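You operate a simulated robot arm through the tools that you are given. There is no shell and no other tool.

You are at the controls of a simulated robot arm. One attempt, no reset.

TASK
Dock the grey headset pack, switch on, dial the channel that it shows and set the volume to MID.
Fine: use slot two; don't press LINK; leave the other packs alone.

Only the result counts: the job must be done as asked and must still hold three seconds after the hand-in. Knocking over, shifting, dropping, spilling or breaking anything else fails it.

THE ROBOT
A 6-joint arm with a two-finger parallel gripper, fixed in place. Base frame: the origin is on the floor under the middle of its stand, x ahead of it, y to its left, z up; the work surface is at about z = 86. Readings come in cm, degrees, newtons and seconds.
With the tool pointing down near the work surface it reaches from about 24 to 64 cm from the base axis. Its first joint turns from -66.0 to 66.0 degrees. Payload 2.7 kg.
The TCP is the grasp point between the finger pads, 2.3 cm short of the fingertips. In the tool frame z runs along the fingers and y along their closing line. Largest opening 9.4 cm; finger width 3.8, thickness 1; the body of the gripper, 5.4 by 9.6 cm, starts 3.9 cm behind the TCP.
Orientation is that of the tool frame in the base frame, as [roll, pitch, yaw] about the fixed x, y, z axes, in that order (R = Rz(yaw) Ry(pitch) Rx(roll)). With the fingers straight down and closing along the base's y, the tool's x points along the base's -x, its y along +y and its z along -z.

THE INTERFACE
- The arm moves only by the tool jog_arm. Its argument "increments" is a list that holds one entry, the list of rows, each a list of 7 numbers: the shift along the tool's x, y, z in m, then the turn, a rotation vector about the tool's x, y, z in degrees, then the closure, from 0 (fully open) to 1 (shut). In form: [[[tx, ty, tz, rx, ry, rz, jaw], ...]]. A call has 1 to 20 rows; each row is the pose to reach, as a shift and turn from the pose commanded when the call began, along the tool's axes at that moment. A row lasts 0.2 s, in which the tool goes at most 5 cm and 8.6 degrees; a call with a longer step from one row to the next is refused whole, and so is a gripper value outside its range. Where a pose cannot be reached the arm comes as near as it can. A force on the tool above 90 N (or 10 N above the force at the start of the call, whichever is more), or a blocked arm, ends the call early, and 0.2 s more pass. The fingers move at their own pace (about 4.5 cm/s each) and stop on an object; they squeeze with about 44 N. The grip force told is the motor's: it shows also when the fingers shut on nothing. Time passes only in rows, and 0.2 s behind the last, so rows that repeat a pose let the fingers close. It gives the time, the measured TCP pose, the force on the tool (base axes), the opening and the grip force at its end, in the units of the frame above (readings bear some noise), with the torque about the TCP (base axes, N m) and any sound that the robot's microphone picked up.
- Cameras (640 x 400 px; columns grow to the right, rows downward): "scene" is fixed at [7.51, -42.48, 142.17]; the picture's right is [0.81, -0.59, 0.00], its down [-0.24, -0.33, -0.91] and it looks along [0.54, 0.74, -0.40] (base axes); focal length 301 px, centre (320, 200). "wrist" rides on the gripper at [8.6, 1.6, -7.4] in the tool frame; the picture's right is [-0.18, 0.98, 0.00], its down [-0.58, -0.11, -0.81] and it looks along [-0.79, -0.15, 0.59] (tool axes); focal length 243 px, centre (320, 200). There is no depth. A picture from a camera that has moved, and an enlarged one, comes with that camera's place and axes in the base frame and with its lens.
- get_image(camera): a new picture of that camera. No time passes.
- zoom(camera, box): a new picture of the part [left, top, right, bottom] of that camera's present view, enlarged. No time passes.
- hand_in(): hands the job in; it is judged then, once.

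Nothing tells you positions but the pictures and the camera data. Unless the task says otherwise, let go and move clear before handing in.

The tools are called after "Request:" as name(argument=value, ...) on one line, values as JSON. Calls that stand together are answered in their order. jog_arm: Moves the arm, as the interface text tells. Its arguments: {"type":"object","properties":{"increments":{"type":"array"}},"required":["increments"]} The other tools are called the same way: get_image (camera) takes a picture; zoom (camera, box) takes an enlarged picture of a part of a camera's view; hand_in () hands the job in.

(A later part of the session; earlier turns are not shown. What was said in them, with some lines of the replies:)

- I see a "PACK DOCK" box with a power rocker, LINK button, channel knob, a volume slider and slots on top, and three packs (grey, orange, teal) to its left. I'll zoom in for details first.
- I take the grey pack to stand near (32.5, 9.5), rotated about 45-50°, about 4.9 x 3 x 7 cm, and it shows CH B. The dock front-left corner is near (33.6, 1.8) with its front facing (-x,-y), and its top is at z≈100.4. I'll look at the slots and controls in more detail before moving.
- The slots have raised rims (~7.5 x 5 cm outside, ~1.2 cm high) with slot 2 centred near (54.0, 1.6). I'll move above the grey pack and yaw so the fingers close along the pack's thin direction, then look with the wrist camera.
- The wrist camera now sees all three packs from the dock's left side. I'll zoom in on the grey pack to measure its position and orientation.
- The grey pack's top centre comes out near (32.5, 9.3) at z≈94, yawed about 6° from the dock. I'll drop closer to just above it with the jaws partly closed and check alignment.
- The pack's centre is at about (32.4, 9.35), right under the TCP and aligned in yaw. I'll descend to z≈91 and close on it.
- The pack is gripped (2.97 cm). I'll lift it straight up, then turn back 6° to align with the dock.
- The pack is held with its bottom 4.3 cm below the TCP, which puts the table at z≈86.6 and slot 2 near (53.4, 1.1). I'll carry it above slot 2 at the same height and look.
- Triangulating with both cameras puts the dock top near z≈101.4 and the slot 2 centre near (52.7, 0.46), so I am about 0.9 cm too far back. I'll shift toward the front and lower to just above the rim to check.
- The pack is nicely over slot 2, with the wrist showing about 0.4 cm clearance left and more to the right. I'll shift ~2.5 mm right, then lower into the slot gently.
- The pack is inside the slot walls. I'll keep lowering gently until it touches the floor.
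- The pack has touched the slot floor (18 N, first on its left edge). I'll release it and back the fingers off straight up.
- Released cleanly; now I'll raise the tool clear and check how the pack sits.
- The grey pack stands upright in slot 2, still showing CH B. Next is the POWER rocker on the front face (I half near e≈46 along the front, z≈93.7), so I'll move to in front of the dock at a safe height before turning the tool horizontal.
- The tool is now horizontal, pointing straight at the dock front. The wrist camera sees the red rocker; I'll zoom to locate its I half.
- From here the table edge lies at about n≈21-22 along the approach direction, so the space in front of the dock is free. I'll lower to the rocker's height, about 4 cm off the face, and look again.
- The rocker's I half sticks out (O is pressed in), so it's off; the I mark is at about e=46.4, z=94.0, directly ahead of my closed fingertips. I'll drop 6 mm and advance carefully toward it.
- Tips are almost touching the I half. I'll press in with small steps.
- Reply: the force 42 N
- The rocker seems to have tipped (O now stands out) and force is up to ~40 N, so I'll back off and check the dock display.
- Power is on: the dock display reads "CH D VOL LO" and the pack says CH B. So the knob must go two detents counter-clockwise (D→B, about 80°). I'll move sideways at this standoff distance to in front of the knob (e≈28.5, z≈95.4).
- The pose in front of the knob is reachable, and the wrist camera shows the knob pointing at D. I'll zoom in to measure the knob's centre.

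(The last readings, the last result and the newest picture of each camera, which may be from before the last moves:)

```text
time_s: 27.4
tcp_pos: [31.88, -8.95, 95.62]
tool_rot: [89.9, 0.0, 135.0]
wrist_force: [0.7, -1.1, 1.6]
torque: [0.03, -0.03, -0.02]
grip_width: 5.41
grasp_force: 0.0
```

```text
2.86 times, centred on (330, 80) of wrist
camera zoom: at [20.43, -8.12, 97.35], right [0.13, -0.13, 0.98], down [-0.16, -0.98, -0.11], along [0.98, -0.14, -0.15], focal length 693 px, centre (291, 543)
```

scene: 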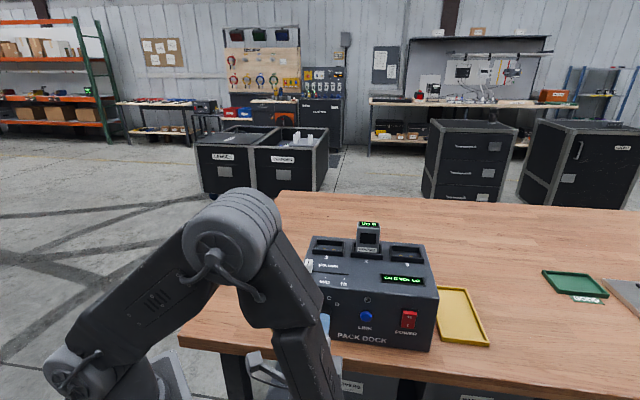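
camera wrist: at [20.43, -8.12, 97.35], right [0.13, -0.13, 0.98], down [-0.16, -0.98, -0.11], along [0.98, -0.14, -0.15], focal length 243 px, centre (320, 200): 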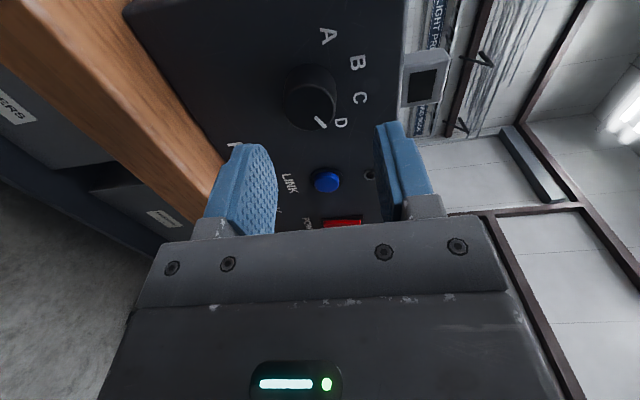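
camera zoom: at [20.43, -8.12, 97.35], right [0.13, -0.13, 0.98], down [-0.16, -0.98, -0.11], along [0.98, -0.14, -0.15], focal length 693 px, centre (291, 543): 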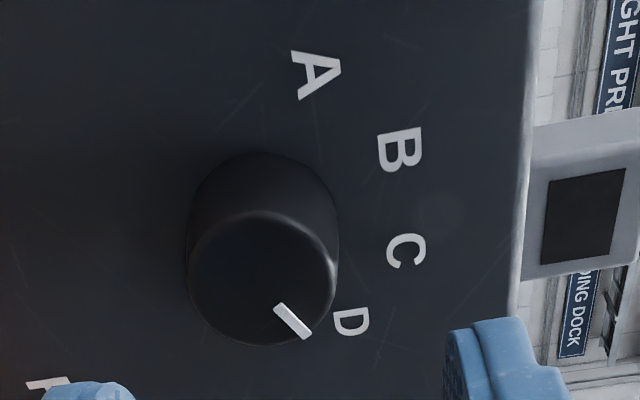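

The knob axis is at e≈28.7, z≈95.1, about 3.3 cm in diameter and sticking out to n≈22.2. I'll centre on it and move the open fingers over it.

Request:
jog_arm(increments=[[[0.0014, -0.005, 0, 0, 0, 0, 0.42], [0.0014, -0.005, 0.015, 0, 0, 0, 0.42], [0.0014, -0.005, 0.03, 0, 0, 0, 0.42], [0.0014, -0.005, 0.043, 0, 0, 0, 0.42], [0.0014, -0.005, 0.052, 0, 0, 0, 0.42], [0.0014, -0.005, 0.052, 0, 0, 0, 0.42]]])

Request:
zoom(camera="wrist", box=[200, 30, 440, 230])

Request:
zoom(camera="scene", box=[270, 260, 430, 360])

```text
time_s: 28.8
tcp_pos: [35.22, -5.39, 95.04]
tool_rot: [90.0, -0.1, 134.9]
wrist_force: [1.0, -0.3, 0.4]
torque: [0.0, -0.02, 0.03]
grip_width: 5.45
grasp_force: 0.0
```

```text
2.00 times, centred on (320, 130) of wrist
camera zoom: at [24.0, -4.38, 96.75], right [0.13, -0.13, 0.98], down [-0.16, -0.98, -0.11], along [0.98, -0.14, -0.15], focal length 485 px, centre (320, 340)
```

zoom: 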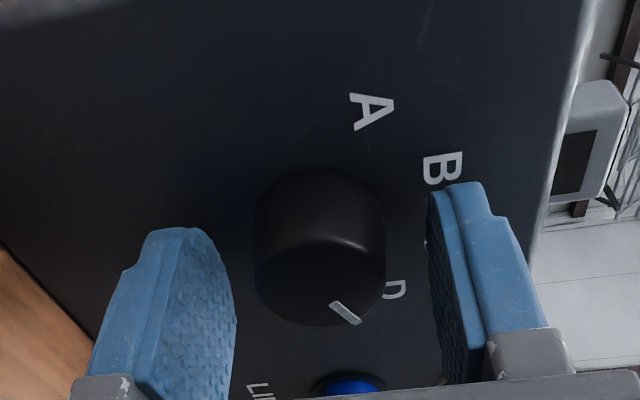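

```text
4.00 times, centred on (350, 310) of scene
camera zoom: at [7.51, -42.48, 142.17], right [0.81, -0.59, 0.0], down [-0.24, -0.33, -0.91], along [0.54, 0.74, -0.4], focal length 1206 px, centre (200, -240)
```

zoom: 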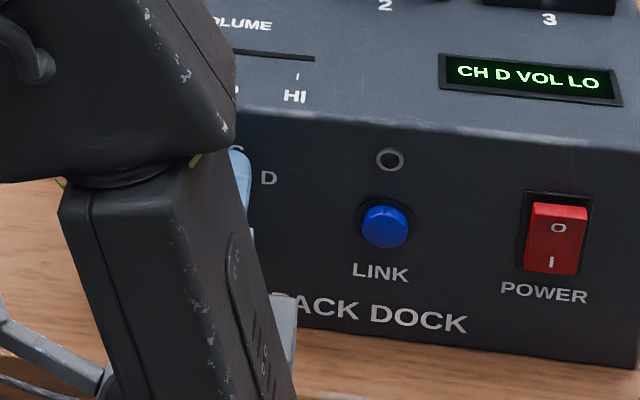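

The fingers straddle the knob well. I'll go 4 mm deeper and close on it.

Request:
jog_arm(increments=[[[0, 0, 0.004, 0, 0, 0, 0.42], [0, 0, 0.004, 0, 0, 0, 0.55], [0, 0, 0.004, 0, 0, 0, 0.7], [0, 0, 0.004, 0, 0, 0, 1.0], [0, 0, 0.004, 0, 0, 0, 1.0], [0, 0, 0.004, 0, 0, 0, 1.0]]])

Request:
zoom(camera="wrist", box=[200, 30, 440, 230])

```text
time_s: 30.2
tcp_pos: [35.63, -4.99, 95.15]
tool_rot: [90.0, -0.1, 135.1]
wrist_force: [-7.2, -9.7, 1.0]
torque: [-0.2, 0.04, 0.13]
grip_width: 3.33
grasp_force: 45.3
```

```text
2.00 times, centred on (320, 130) of wrist
camera zoom: at [24.28, -4.09, 96.77], right [0.13, -0.13, 0.98], down [-0.16, -0.98, -0.11], along [0.98, -0.14, -0.15], focal length 485 px, centre (320, 340)
```

zoom: 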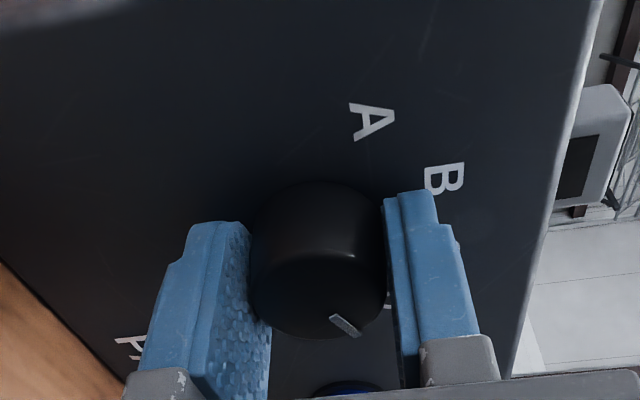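

The knob is gripped (3.33 cm) with a light push against the face. I'll relieve that by 2 mm and turn the tool counter-clockwise by 40° first, checking the display.

Request:
jog_arm(increments=[[[0, 0, -0.002, 0, 0, 0, 1], [0, 0, -0.002, 0, 0, -6, 1], [0, 0, -0.002, 0, 0, -12, 1], [0, 0, -0.002, 0, 0, -18, 1], [0, 0, -0.002, 0, 0, -24, 1], [0, 0, -0.002, 0, 0, -30, 1], [0, 0, -0.002, 0, 0, -36, 1], [0, 0, -0.002, 0, 0, -42, 1], [0, 0, -0.002, 0, 0, -42, 1]]])

Request:
zoom(camera="wrist", box=[200, 30, 440, 230])

Request:
zoom(camera="scene", box=[270, 260, 430, 360])

```text
time_s: 32.2
tcp_pos: [35.66, -4.99, 95.16]
tool_rot: [89.7, 42.1, 134.9]
wrist_force: [10.9, 18.2, 20.8]
torque: [0.04, 0.03, 0.46]
grip_width: 3.34
grasp_force: 45.0
```

```text
2.00 times, centred on (320, 130) of wrist
camera zoom: at [24.95, -4.96, 90.63], right [-0.37, 0.37, 0.85], down [-0.21, -0.93, 0.31], along [0.9, -0.07, 0.42], focal length 485 px, centre (320, 340)
```

zoom: 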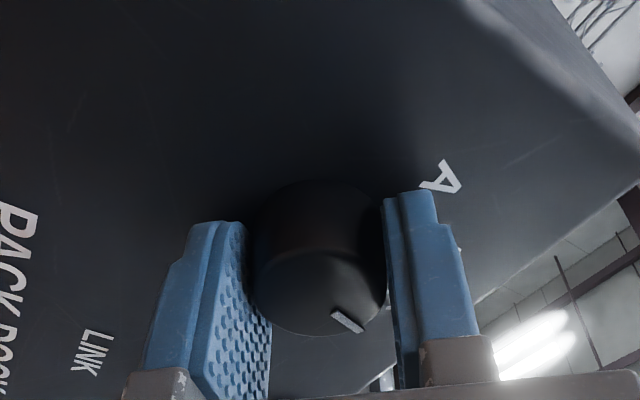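

```text
4.00 times, centred on (350, 310) of scene
camera zoom: at [7.52, -42.42, 142.19], right [0.81, -0.59, 0.0], down [-0.24, -0.33, -0.91], along [0.54, 0.74, -0.41], focal length 1206 px, centre (200, -240)
```

zoom: 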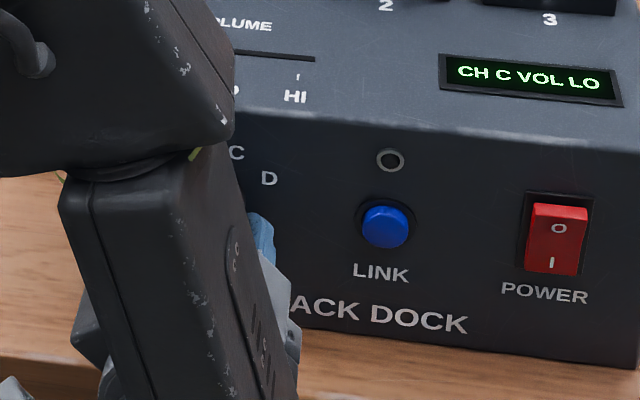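

The display now reads CH C and the knob follows the grip. I'll continue another 40° to reach B, easing the side load slightly.

Request:
jog_arm(increments=[[[-0.0005, 0.0005, 0.001, 0, 0, -5, 1], [-0.0005, 0.0005, 0.0015, 0, 0, -10, 1], [-0.0005, 0.0005, 0.0015, 0, 0, -16, 1], [-0.0005, 0.0005, 0.0015, 0, 0, -22, 1], [-0.0005, 0.0005, 0.0015, 0, 0, -28, 1], [-0.0005, 0.0005, 0.0015, 0, 0, -34, 1], [-0.0005, 0.0005, 0.0015, 0, 0, -39, 1], [-0.0005, 0.0005, 0.0015, 0, 0, -39, 1]]])

Request:
zoom(camera="wrist", box=[200, 30, 440, 230])

Request:
zoom(camera="scene", box=[270, 260, 430, 360])

```text
time_s: 34.0
tcp_pos: [35.4, -4.82, 95.22]
tool_rot: [89.4, 81.0, 134.6]
wrist_force: [-36.2, -12.3, 9.4]
torque: [0.59, -0.54, 0.38]
grip_width: 3.32
grasp_force: 44.9
```

```text
2.00 times, centred on (320, 130) of wrist
camera zoom: at [28.17, -8.08, 86.98], right [-0.67, 0.66, 0.33], down [-0.43, -0.71, 0.56], along [0.61, 0.23, 0.76], focal length 485 px, centre (320, 340)
```

zoom: 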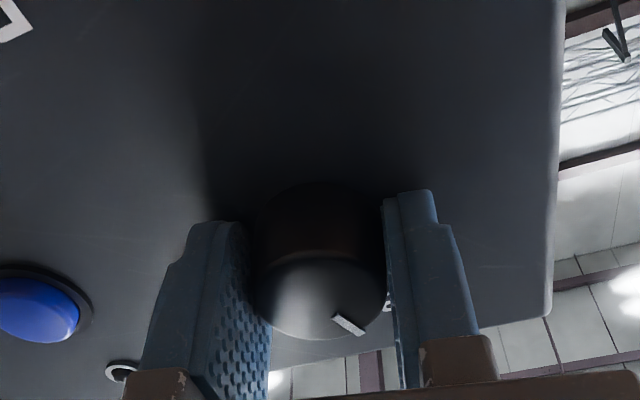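

```text
4.00 times, centred on (350, 310) of scene
camera zoom: at [7.4, -42.51, 142.17], right [0.81, -0.59, 0.0], down [-0.24, -0.33, -0.91], along [0.54, 0.74, -0.4], focal length 1206 px, centre (200, -240)
```

zoom: 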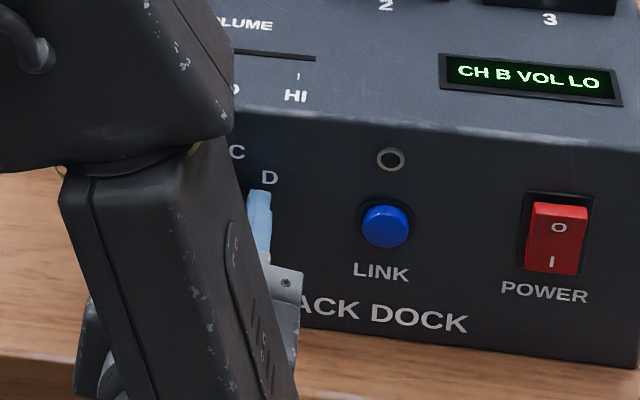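

The dock now reads "CH B VOL LO". I'll ease the push, open the fingers, and back straight out without touching anything else.

Request:
jog_arm(increments=[[[0, 0, -0.002, 0, 0, 0, 1], [0, 0, -0.003, 0, 0, 0, 1], [0, 0, -0.003, 0, 0, 0, 0.6], [0, 0, -0.003, 0, 0, 0, 0.42], [0, 0, -0.003, 0, 0, 0, 0.42], [0, 0, -0.015, 0, 0, 0, 0.42], [0, 0, -0.035, 0, 0, 0, 0.42], [0, 0, -0.06, 0, 0, 0, 0.42], [0, 0, -0.07, 0, 0, 0, 0.42], [0, 0, -0.07, 0, 0, 0, 0.42]]])

Request:
get_image(camera="wrist")

Request:
zoom(camera="scene", box=[270, 200, 450, 360])

```text
time_s: 36.2
tcp_pos: [30.77, -9.8, 95.0]
tool_rot: [89.9, 81.0, 134.9]
wrist_force: [0.2, 0.3, -2.0]
torque: [0.02, 0.05, -0.01]
grip_width: 5.44
grasp_force: 0.1
```

```text
taken
camera wrist: at [23.37, -12.99, 86.98], right [-0.67, 0.67, 0.34], down [-0.43, -0.71, 0.56], along [0.61, 0.23, 0.76], focal length 243 px, centre (320, 200)
```

wrist: 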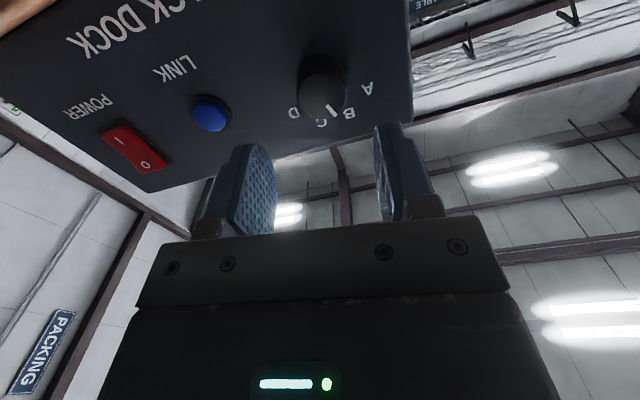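

```text
2.50 times, centred on (360, 280) of scene
camera zoom: at [7.51, -42.48, 142.17], right [0.81, -0.59, 0.0], down [-0.24, -0.33, -0.91], along [0.54, 0.74, -0.4], focal length 754 px, centre (220, 0)
```

zoom: 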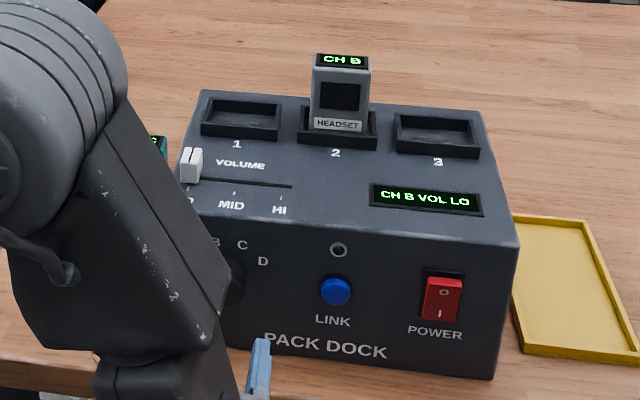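

Request:
zoom(camera="wrist", box=[270, 40, 390, 140])

Request:
zoom(camera="scene", box=[355, 265, 415, 300])

```text
4.00 times, centred on (330, 90) of wrist
camera zoom: at [23.37, -12.99, 86.98], right [-0.67, 0.67, 0.34], down [-0.43, -0.71, 0.56], along [0.61, 0.23, 0.76], focal length 970 px, centre (280, 640)
```

zoom: 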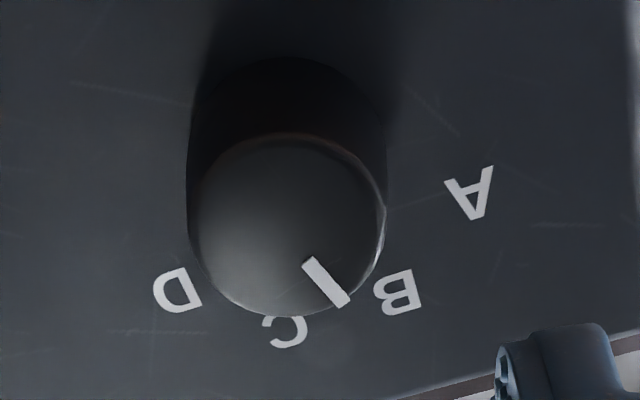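

```text
10.67 times, centred on (385, 282) of scene
camera zoom: at [7.51, -42.48, 142.17], right [0.81, -0.59, 0.0], down [-0.24, -0.33, -0.91], along [0.54, 0.74, -0.4], focal length 3215 px, centre (-373, -680)
```

zoom: 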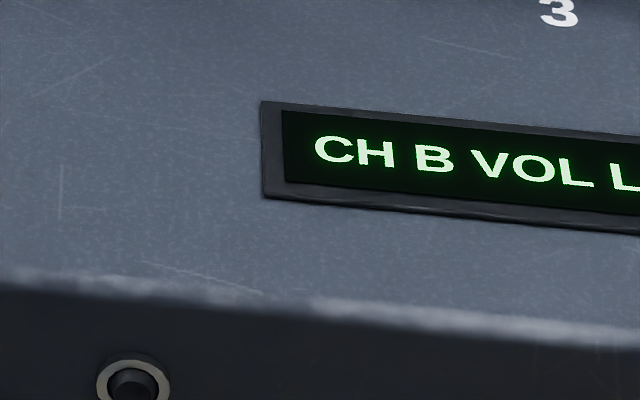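

The channel knob reads B on both pointer and display. Next is the volume slider on top: I'll raise the tool, levelling the roll, then swing it back to pointing down with the fingers closing along the slider's travel.

Request:
jog_arm(increments=[[[-0.02, 0.003, -0.005, 0, 0, -2, 0.42], [-0.06, 0.0095, -0.01, 0, 0, -4, 0.42], [-0.1, 0.016, -0.01, 0, 0, -6, 0.42], [-0.14, 0.022, -0.01, 0, 0, -8, 0.42], [-0.18, 0.028, -0.01, 0, 0, -9, 0.42], [-0.22, 0.035, -0.01, 0, 0, -9, 0.42], [-0.26, 0.041, -0.01, 0, 0, -9, 0.42], [-0.296, 0.047, -0.01, 0, 0, -9, 0.42], [-0.296, 0.047, -0.01, 0, 0, -9, 0.42]]])

Request:
jog_arm(increments=[[[0, 0, 0, 0, 8, 0, 0.42], [0, 0, 0, 0, 16, 0, 0.42], [0, 0, 0, 0, 24, 0, 0.42], [0, 0, 0, 0, 32, 0, 0.42], [0, 0, 0, 0, 40, 0, 0.42], [0, 0, 0, 0, 48, 0, 0.42], [0, 0, 0, 0, 56, 0, 0.42], [0, 0, 0, 0, 64, 0, 0.42], [0, 0, 0, 0, 72, 0, 0.42], [0, 0, 0, 0, 80, 0, 0.42], [0, 0, 0, 0, 86, 0, 0.42], [0, 0, 0, 0, 90, 0, 0.42], [0, 0, 0, 0, 90, 0, 0.42]]])

Request:
get_image(camera="wrist")

Request:
get_image(camera="scene")

```text
time_s: 38.2
tcp_pos: [29.97, -10.32, 124.99]
tool_rot: [107.6, 89.9, 152.7]
wrist_force: [0.4, 1.8, 0.4]
torque: [0.02, -0.02, -0.02]
grip_width: 5.44
grasp_force: 0.0
```

```text
time_s: 41.0
tcp_pos: [30.05, -10.57, 125.1]
tool_rot: [-180.0, 0.0, -134.9]
wrist_force: [0.3, -0.2, 0.3]
torque: [-0.02, 0.0, -0.03]
grip_width: 5.46
grasp_force: 0.0
```

```text
taken
camera wrist: at [22.72, -15.53, 132.65], right [-0.56, 0.83, 0.0], down [0.49, 0.33, 0.81], along [0.67, 0.45, -0.59], focal length 243 px, centre (320, 200)
```

wrist: 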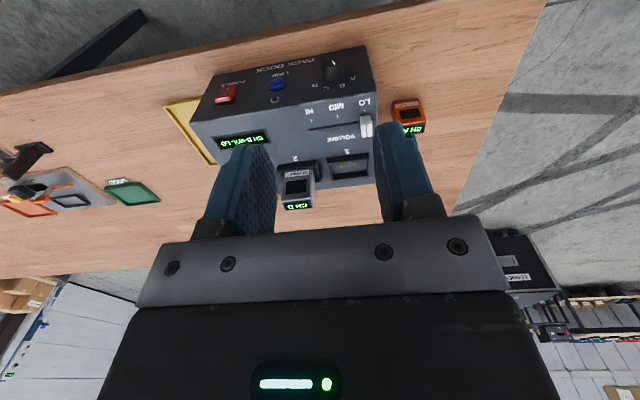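

```text
taken
```

scene: 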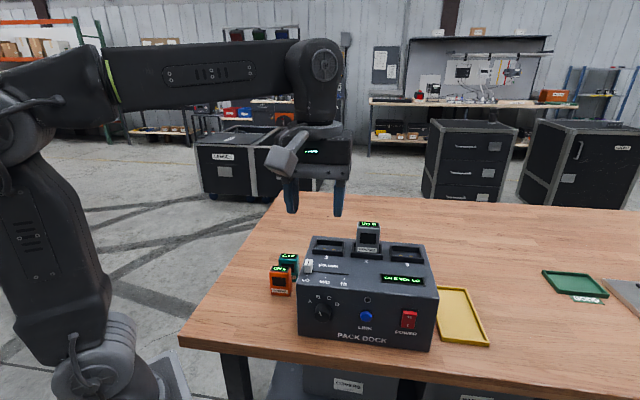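

The tool points down again with fingers closing along the slider's travel. I'll move over the slider cap (about (37.8, 3.0)) at z≈114 and look.

Request:
jog_arm(increments=[[[-0.03, 0.008, 0.0, 0, 0, 0, 0.55], [-0.06, 0.016, 0.02, 0, 0, 0, 0.55], [-0.09, 0.025, 0.045, 0, 0, 0, 0.55], [-0.12, 0.033, 0.07, 0, 0, 0, 0.55], [-0.14, 0.039, 0.095, 0, 0, 0, 0.55], [-0.151, 0.0414, 0.11, 0, 0, 0, 0.55], [-0.151, 0.0414, 0.11, 0, 0, 0, 0.55]]])

Request:
get_image(camera="wrist")

Request:
zoom(camera="wrist", box=[240, 0, 400, 140])

Request:
zoom(camera="scene", box=[290, 220, 390, 300])

```text
time_s: 42.6
tcp_pos: [37.8, 2.97, 113.98]
tool_rot: [-180.0, 0.1, -134.9]
wrist_force: [0.1, -0.5, -0.5]
torque: [-0.02, -0.03, 0.03]
grip_width: 4.25
grasp_force: 0.0
```

```text
taken
camera wrist: at [30.54, -2.05, 121.66], right [-0.56, 0.83, 0.0], down [0.49, 0.33, 0.81], along [0.67, 0.46, -0.59], focal length 243 px, centre (320, 200)
```

wrist: 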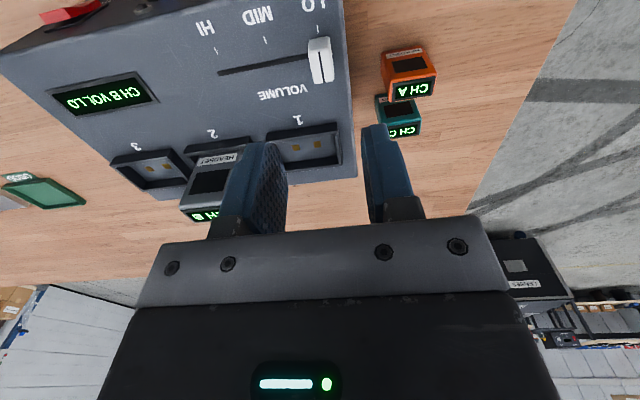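

```text
2.86 times, centred on (320, 70) of wrist
camera zoom: at [30.54, -2.05, 121.66], right [-0.56, 0.83, 0.0], down [0.49, 0.33, 0.81], along [0.67, 0.46, -0.59], focal length 693 px, centre (320, 571)
```

zoom: 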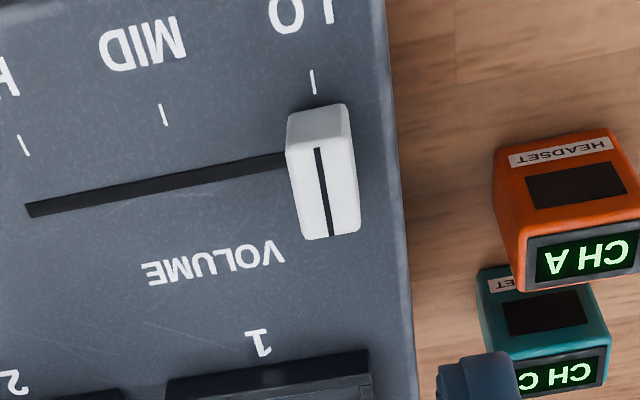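

```text
5.00 times, centred on (340, 260) of scene
camera zoom: at [7.51, -42.48, 142.17], right [0.81, -0.59, 0.0], down [-0.24, -0.33, -0.91], along [0.54, 0.74, -0.4], focal length 1507 px, centre (220, -100)
```

zoom: 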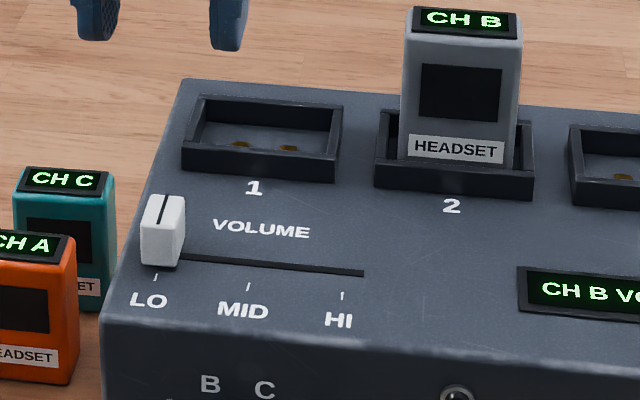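

The slider cap is at e≈24.45 (LO) and n≈28.5, with its top at z≈103.7. The MID tick is at e≈28.43, so it needs 4.0 cm of travel. I'll centre over the cap and descend so the tips stay about 6 mm above the dock top.

Request:
jog_arm(increments=[[[0.003, 0.0018, 0.02, 0, 0, 0, 0.55], [0.003, 0.0018, 0.045, 0, 0, 0, 0.55], [0.003, 0.0018, 0.07, 0, 0, 0, 0.55], [0.003, 0.0018, 0.088, 0, 0, 0, 0.55], [0.003, 0.0018, 0.096, 0, 0, 0, 0.55], [0.003, 0.0018, 0.096, 0, 0, 0, 0.55]]])

Request:
zoom(camera="wrist", box=[200, 50, 440, 240])

Request:
zoom(camera="scene", box=[280, 210, 400, 300])

```text
time_s: 44.0
tcp_pos: [37.34, 2.85, 104.31]
tool_rot: [-180.0, 0.0, -134.9]
wrist_force: [0.1, 0.4, -0.8]
torque: [-0.01, 0.01, 0.01]
grip_width: 4.22
grasp_force: 0.1
```

```text
2.11 times, centred on (320, 145) of wrist
camera zoom: at [30.09, -2.13, 112.05], right [-0.56, 0.83, 0.0], down [0.49, 0.33, 0.81], along [0.67, 0.46, -0.59], focal length 511 px, centre (320, 316)
```

zoom: 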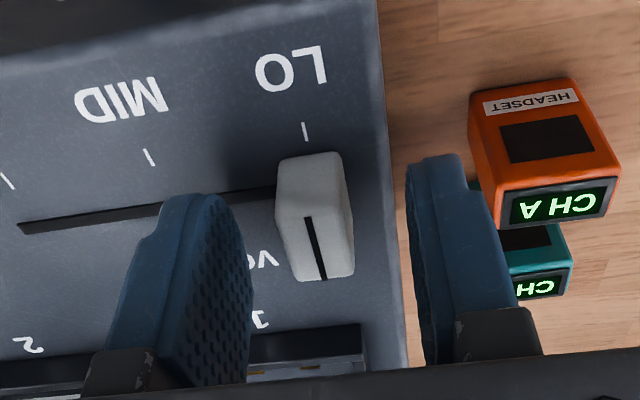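

```text
4.44 times, centred on (340, 255) of scene
camera zoom: at [7.51, -42.48, 142.17], right [0.81, -0.59, 0.0], down [-0.24, -0.33, -0.91], along [0.54, 0.74, -0.4], focal length 1340 px, centre (231, -44)
```

zoom: 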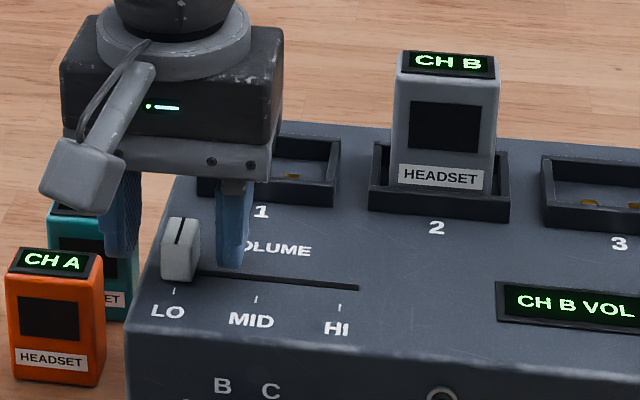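

The fingers straddle the cap. I'll close on it.

Request:
jog_arm(increments=[[[0, 0, 0, 0, 0, 0, 0.65], [0, 0, 0, 0, 0, 0, 0.75], [0, 0, 0, 0, 0, 0, 0.85], [0, 0, 0, 0, 0, 0, 1.0], [0, 0, 0, 0, 0, 0, 1.0]]])

Request:
zoom(camera="wrist", box=[200, 50, 440, 240])

Request:
zoom(camera="scene", box=[280, 210, 430, 300])

```text
time_s: 45.2
tcp_pos: [37.32, 2.78, 104.49]
tool_rot: [-180.0, 0.0, -134.9]
wrist_force: [3.0, -3.6, -1.6]
torque: [-0.02, -0.08, 0.0]
grip_width: 1.44
grasp_force: 45.0
```

```text
2.11 times, centred on (320, 145) of wrist
camera zoom: at [30.11, -2.15, 112.06], right [-0.56, 0.83, 0.0], down [0.49, 0.33, 0.81], along [0.67, 0.46, -0.59], focal length 511 px, centre (320, 316)
```

zoom: 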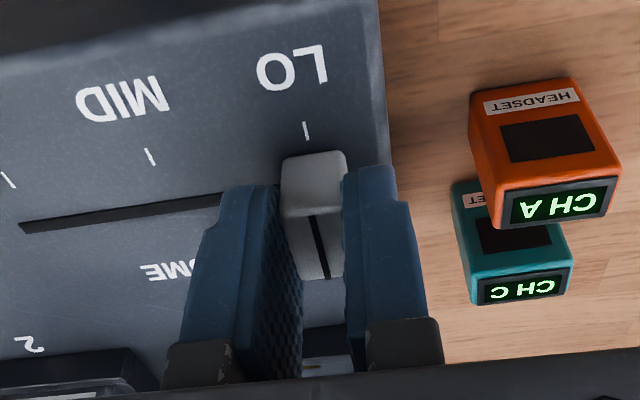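

```text
4.27 times, centred on (355, 255) of scene
camera zoom: at [7.52, -42.49, 142.17], right [0.81, -0.59, 0.0], down [-0.24, -0.33, -0.91], along [0.54, 0.74, -0.4], focal length 1286 px, centre (171, -35)
```

zoom: 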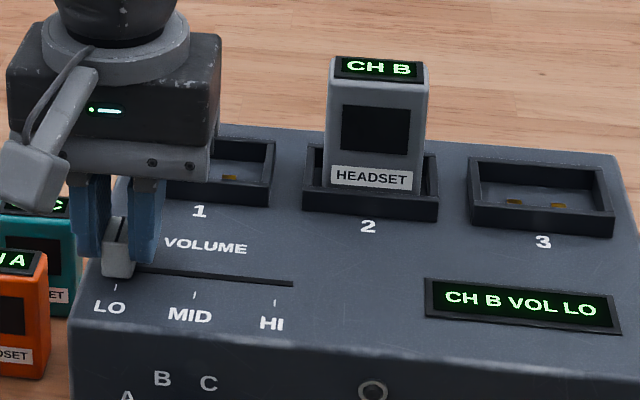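

The cap is gripped (1.44 cm). I'll slide it 4.0 cm toward MID slowly.

Request:
jog_arm(increments=[[[0, -0.004, 0, 0, 0, 0, 1.0], [0, -0.01, 0, 0, 0, 0, 1.0], [0, -0.016, 0, 0, 0, 0, 1.0], [0, -0.022, 0, 0, 0, 0, 1.0], [0, -0.028, 0, 0, 0, 0, 1.0], [0, -0.034, 0, 0, 0, 0, 1.0], [0, -0.038, 0, 0, 0, 0, 1.0], [0, -0.04, 0, 0, 0, 0, 1.0], [0, -0.04, 0, 0, 0, 0, 1.0]]])

Request:
zoom(camera="wrist", box=[200, 50, 440, 240])

Request:
zoom(camera="scene", box=[280, 210, 430, 300])

```text
time_s: 47.2
tcp_pos: [40.15, 0.04, 104.42]
tool_rot: [-179.9, -0.2, -135.0]
wrist_force: [-11.6, -11.4, -1.7]
torque: [-0.77, 0.74, 0.02]
grip_width: 1.45
grasp_force: 44.9
```

```text
2.11 times, centred on (320, 145) of wrist
camera zoom: at [32.91, -4.91, 112.09], right [-0.56, 0.83, 0.0], down [0.49, 0.34, 0.81], along [0.66, 0.45, -0.59], focal length 511 px, centre (320, 316)
```

zoom: 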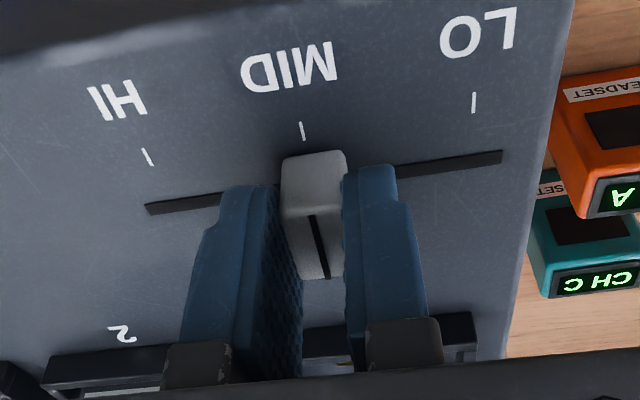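

```text
4.27 times, centred on (355, 255) of scene
camera zoom: at [7.48, -42.51, 142.16], right [0.81, -0.59, 0.0], down [-0.24, -0.33, -0.91], along [0.54, 0.74, -0.4], focal length 1286 px, centre (171, -35)
```

zoom: 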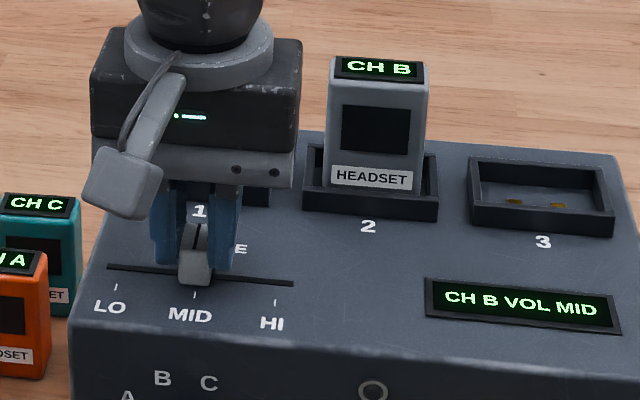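

The display now reads "CH B VOL MID" and the cap lines up with the MID tick. I'll release it, rise straight up, and check.

Request:
jog_arm(increments=[[[0, -0.0003, 0, 0, 0, 0, 0.8], [0, -0.0003, 0, 0, 0, 0, 0.6], [0, -0.0003, 0, 0, 0, 0, 0.6], [0, -0.0003, 0, 0, 0, 0, 0.6], [0, -0.0003, -0.015, 0, 0, 0, 0.6], [0, -0.0003, -0.04, 0, 0, 0, 0.6], [0, -0.0003, -0.08, 0, 0, 0, 0.6], [0, -0.0003, -0.12, 0, 0, 0, 0.6], [0, -0.0003, -0.15, 0, 0, 0, 0.6], [0, -0.0003, -0.15, 0, 0, 0, 0.6]]])

Request:
get_image(camera="wrist")

Request:
zoom(camera="scene", box=[250, 210, 450, 360])

```text
time_s: 49.4
tcp_pos: [40.33, 0.28, 119.55]
tool_rot: [180.0, 0.0, -135.0]
wrist_force: [0.6, -0.2, 1.0]
torque: [0.02, 0.03, 0.0]
grip_width: 3.75
grasp_force: 0.0
```

```text
taken
camera wrist: at [33.11, -4.74, 127.06], right [-0.56, 0.83, 0.0], down [0.49, 0.33, 0.81], along [0.67, 0.46, -0.59], focal length 243 px, centre (320, 200)
```

wrist: 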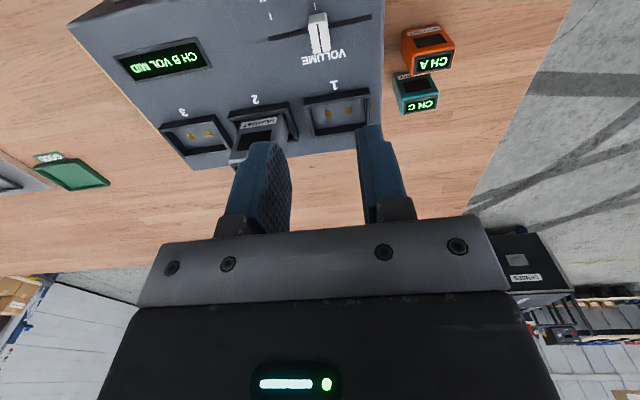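

```text
2.67 times, centred on (350, 285) of scene
camera zoom: at [7.51, -42.48, 142.17], right [0.81, -0.59, 0.0], down [-0.24, -0.33, -0.91], along [0.54, 0.74, -0.4], focal length 804 px, centre (240, -27)
```

zoom: 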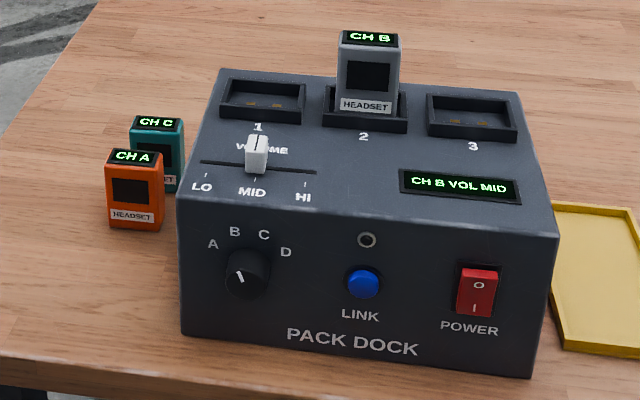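

All three settings read right: pack CH B in slot 2, power on, and the display says "CH B VOL MID". I'll move the arm further clear and do a final close check of the pack's seating and the untouched items.

Request:
jog_arm(increments=[[[0.02, 0, -0.02, 0, 0, 0, 0.6], [0.05, 0, -0.04, 0, 0, 0, 0.6], [0.08, 0, -0.06, 0, 0, 0, 0.6], [0.1, 0, -0.07, 0, 0, 0, 0.6], [0.1, 0, -0.07, 0, 0, 0, 0.6], [0.1, 0, -0.07, 0, 0, 0, 0.6], [0.1, 0, -0.07, 0, 0, 0, 0.6], [0.1, 0, -0.07, 0, 0, 0, 0.6]]])

Request:
zoom(camera="scene", box=[345, 210, 425, 265])

Request:
zoom(camera="scene", box=[250, 220, 450, 360])

Request:
get_image(camera="wrist")

```text
time_s: 51.2
tcp_pos: [33.13, -7.02, 126.6]
tool_rot: [180.0, 0.0, -135.1]
wrist_force: [0.3, 0.0, -0.9]
torque: [0.02, -0.03, 0.02]
grip_width: 3.77
grasp_force: 0.1
```

```text
7.27 times, centred on (385, 238) of scene
camera zoom: at [7.51, -42.48, 142.17], right [0.81, -0.59, 0.0], down [-0.24, -0.33, -0.91], along [0.54, 0.74, -0.4], focal length 2192 px, centre (-153, -73)
```

zoom: 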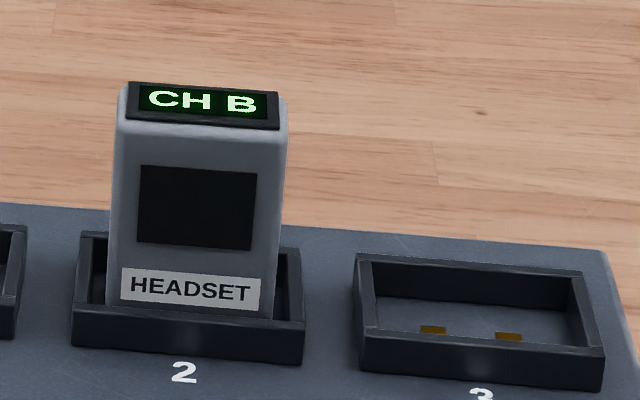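

```text
2.86 times, centred on (350, 290) of scene
camera zoom: at [7.51, -42.48, 142.17], right [0.81, -0.59, 0.0], down [-0.24, -0.33, -0.91], along [0.54, 0.74, -0.4], focal length 861 px, centre (234, -57)
```

zoom: 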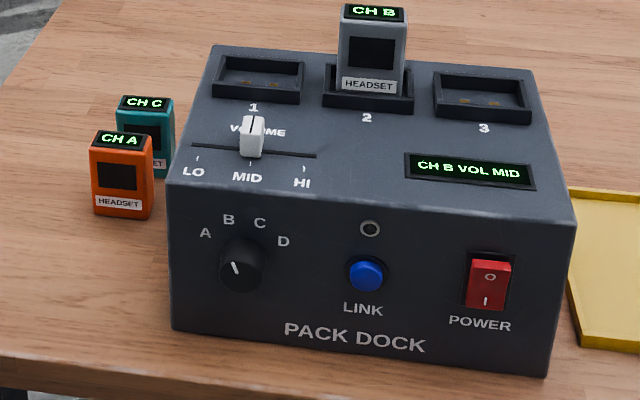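

```text
taken
camera wrist: at [25.94, -12.04, 134.11], right [-0.56, 0.83, 0.0], down [0.49, 0.33, 0.81], along [0.67, 0.46, -0.59], focal length 243 px, centre (320, 200)
```

wrist: 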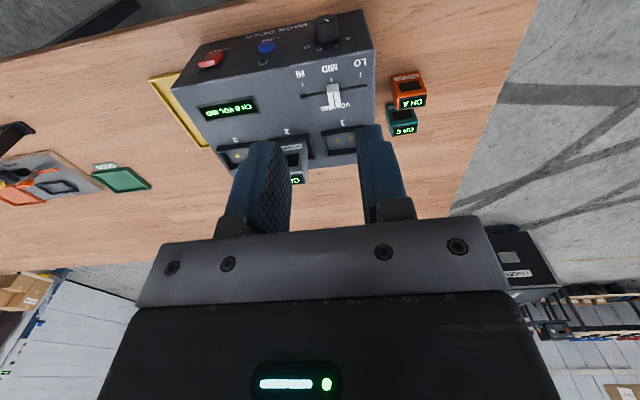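

The grey pack sits upright in slot 2 and power is on. The knob and display show CH B and VOL MID. LINK is unpressed, the other packs and the dock haven't moved, and the arm is clear, so I'm handing in.

Request:
hand_in()

```text
The job is handed in.
```

The grey headset pack is docked upright in slot two and the dock is switched on. The channel knob is set to B, the channel the pack shows, and the volume slider is at MID. The dock's display reads "CH B VOL MID".

I didn't press LINK, and the orange and teal packs and the dock looked unmoved in the last pictures. The arm had let go and was clear of everything before I handed in. I haven't been given the judged result.
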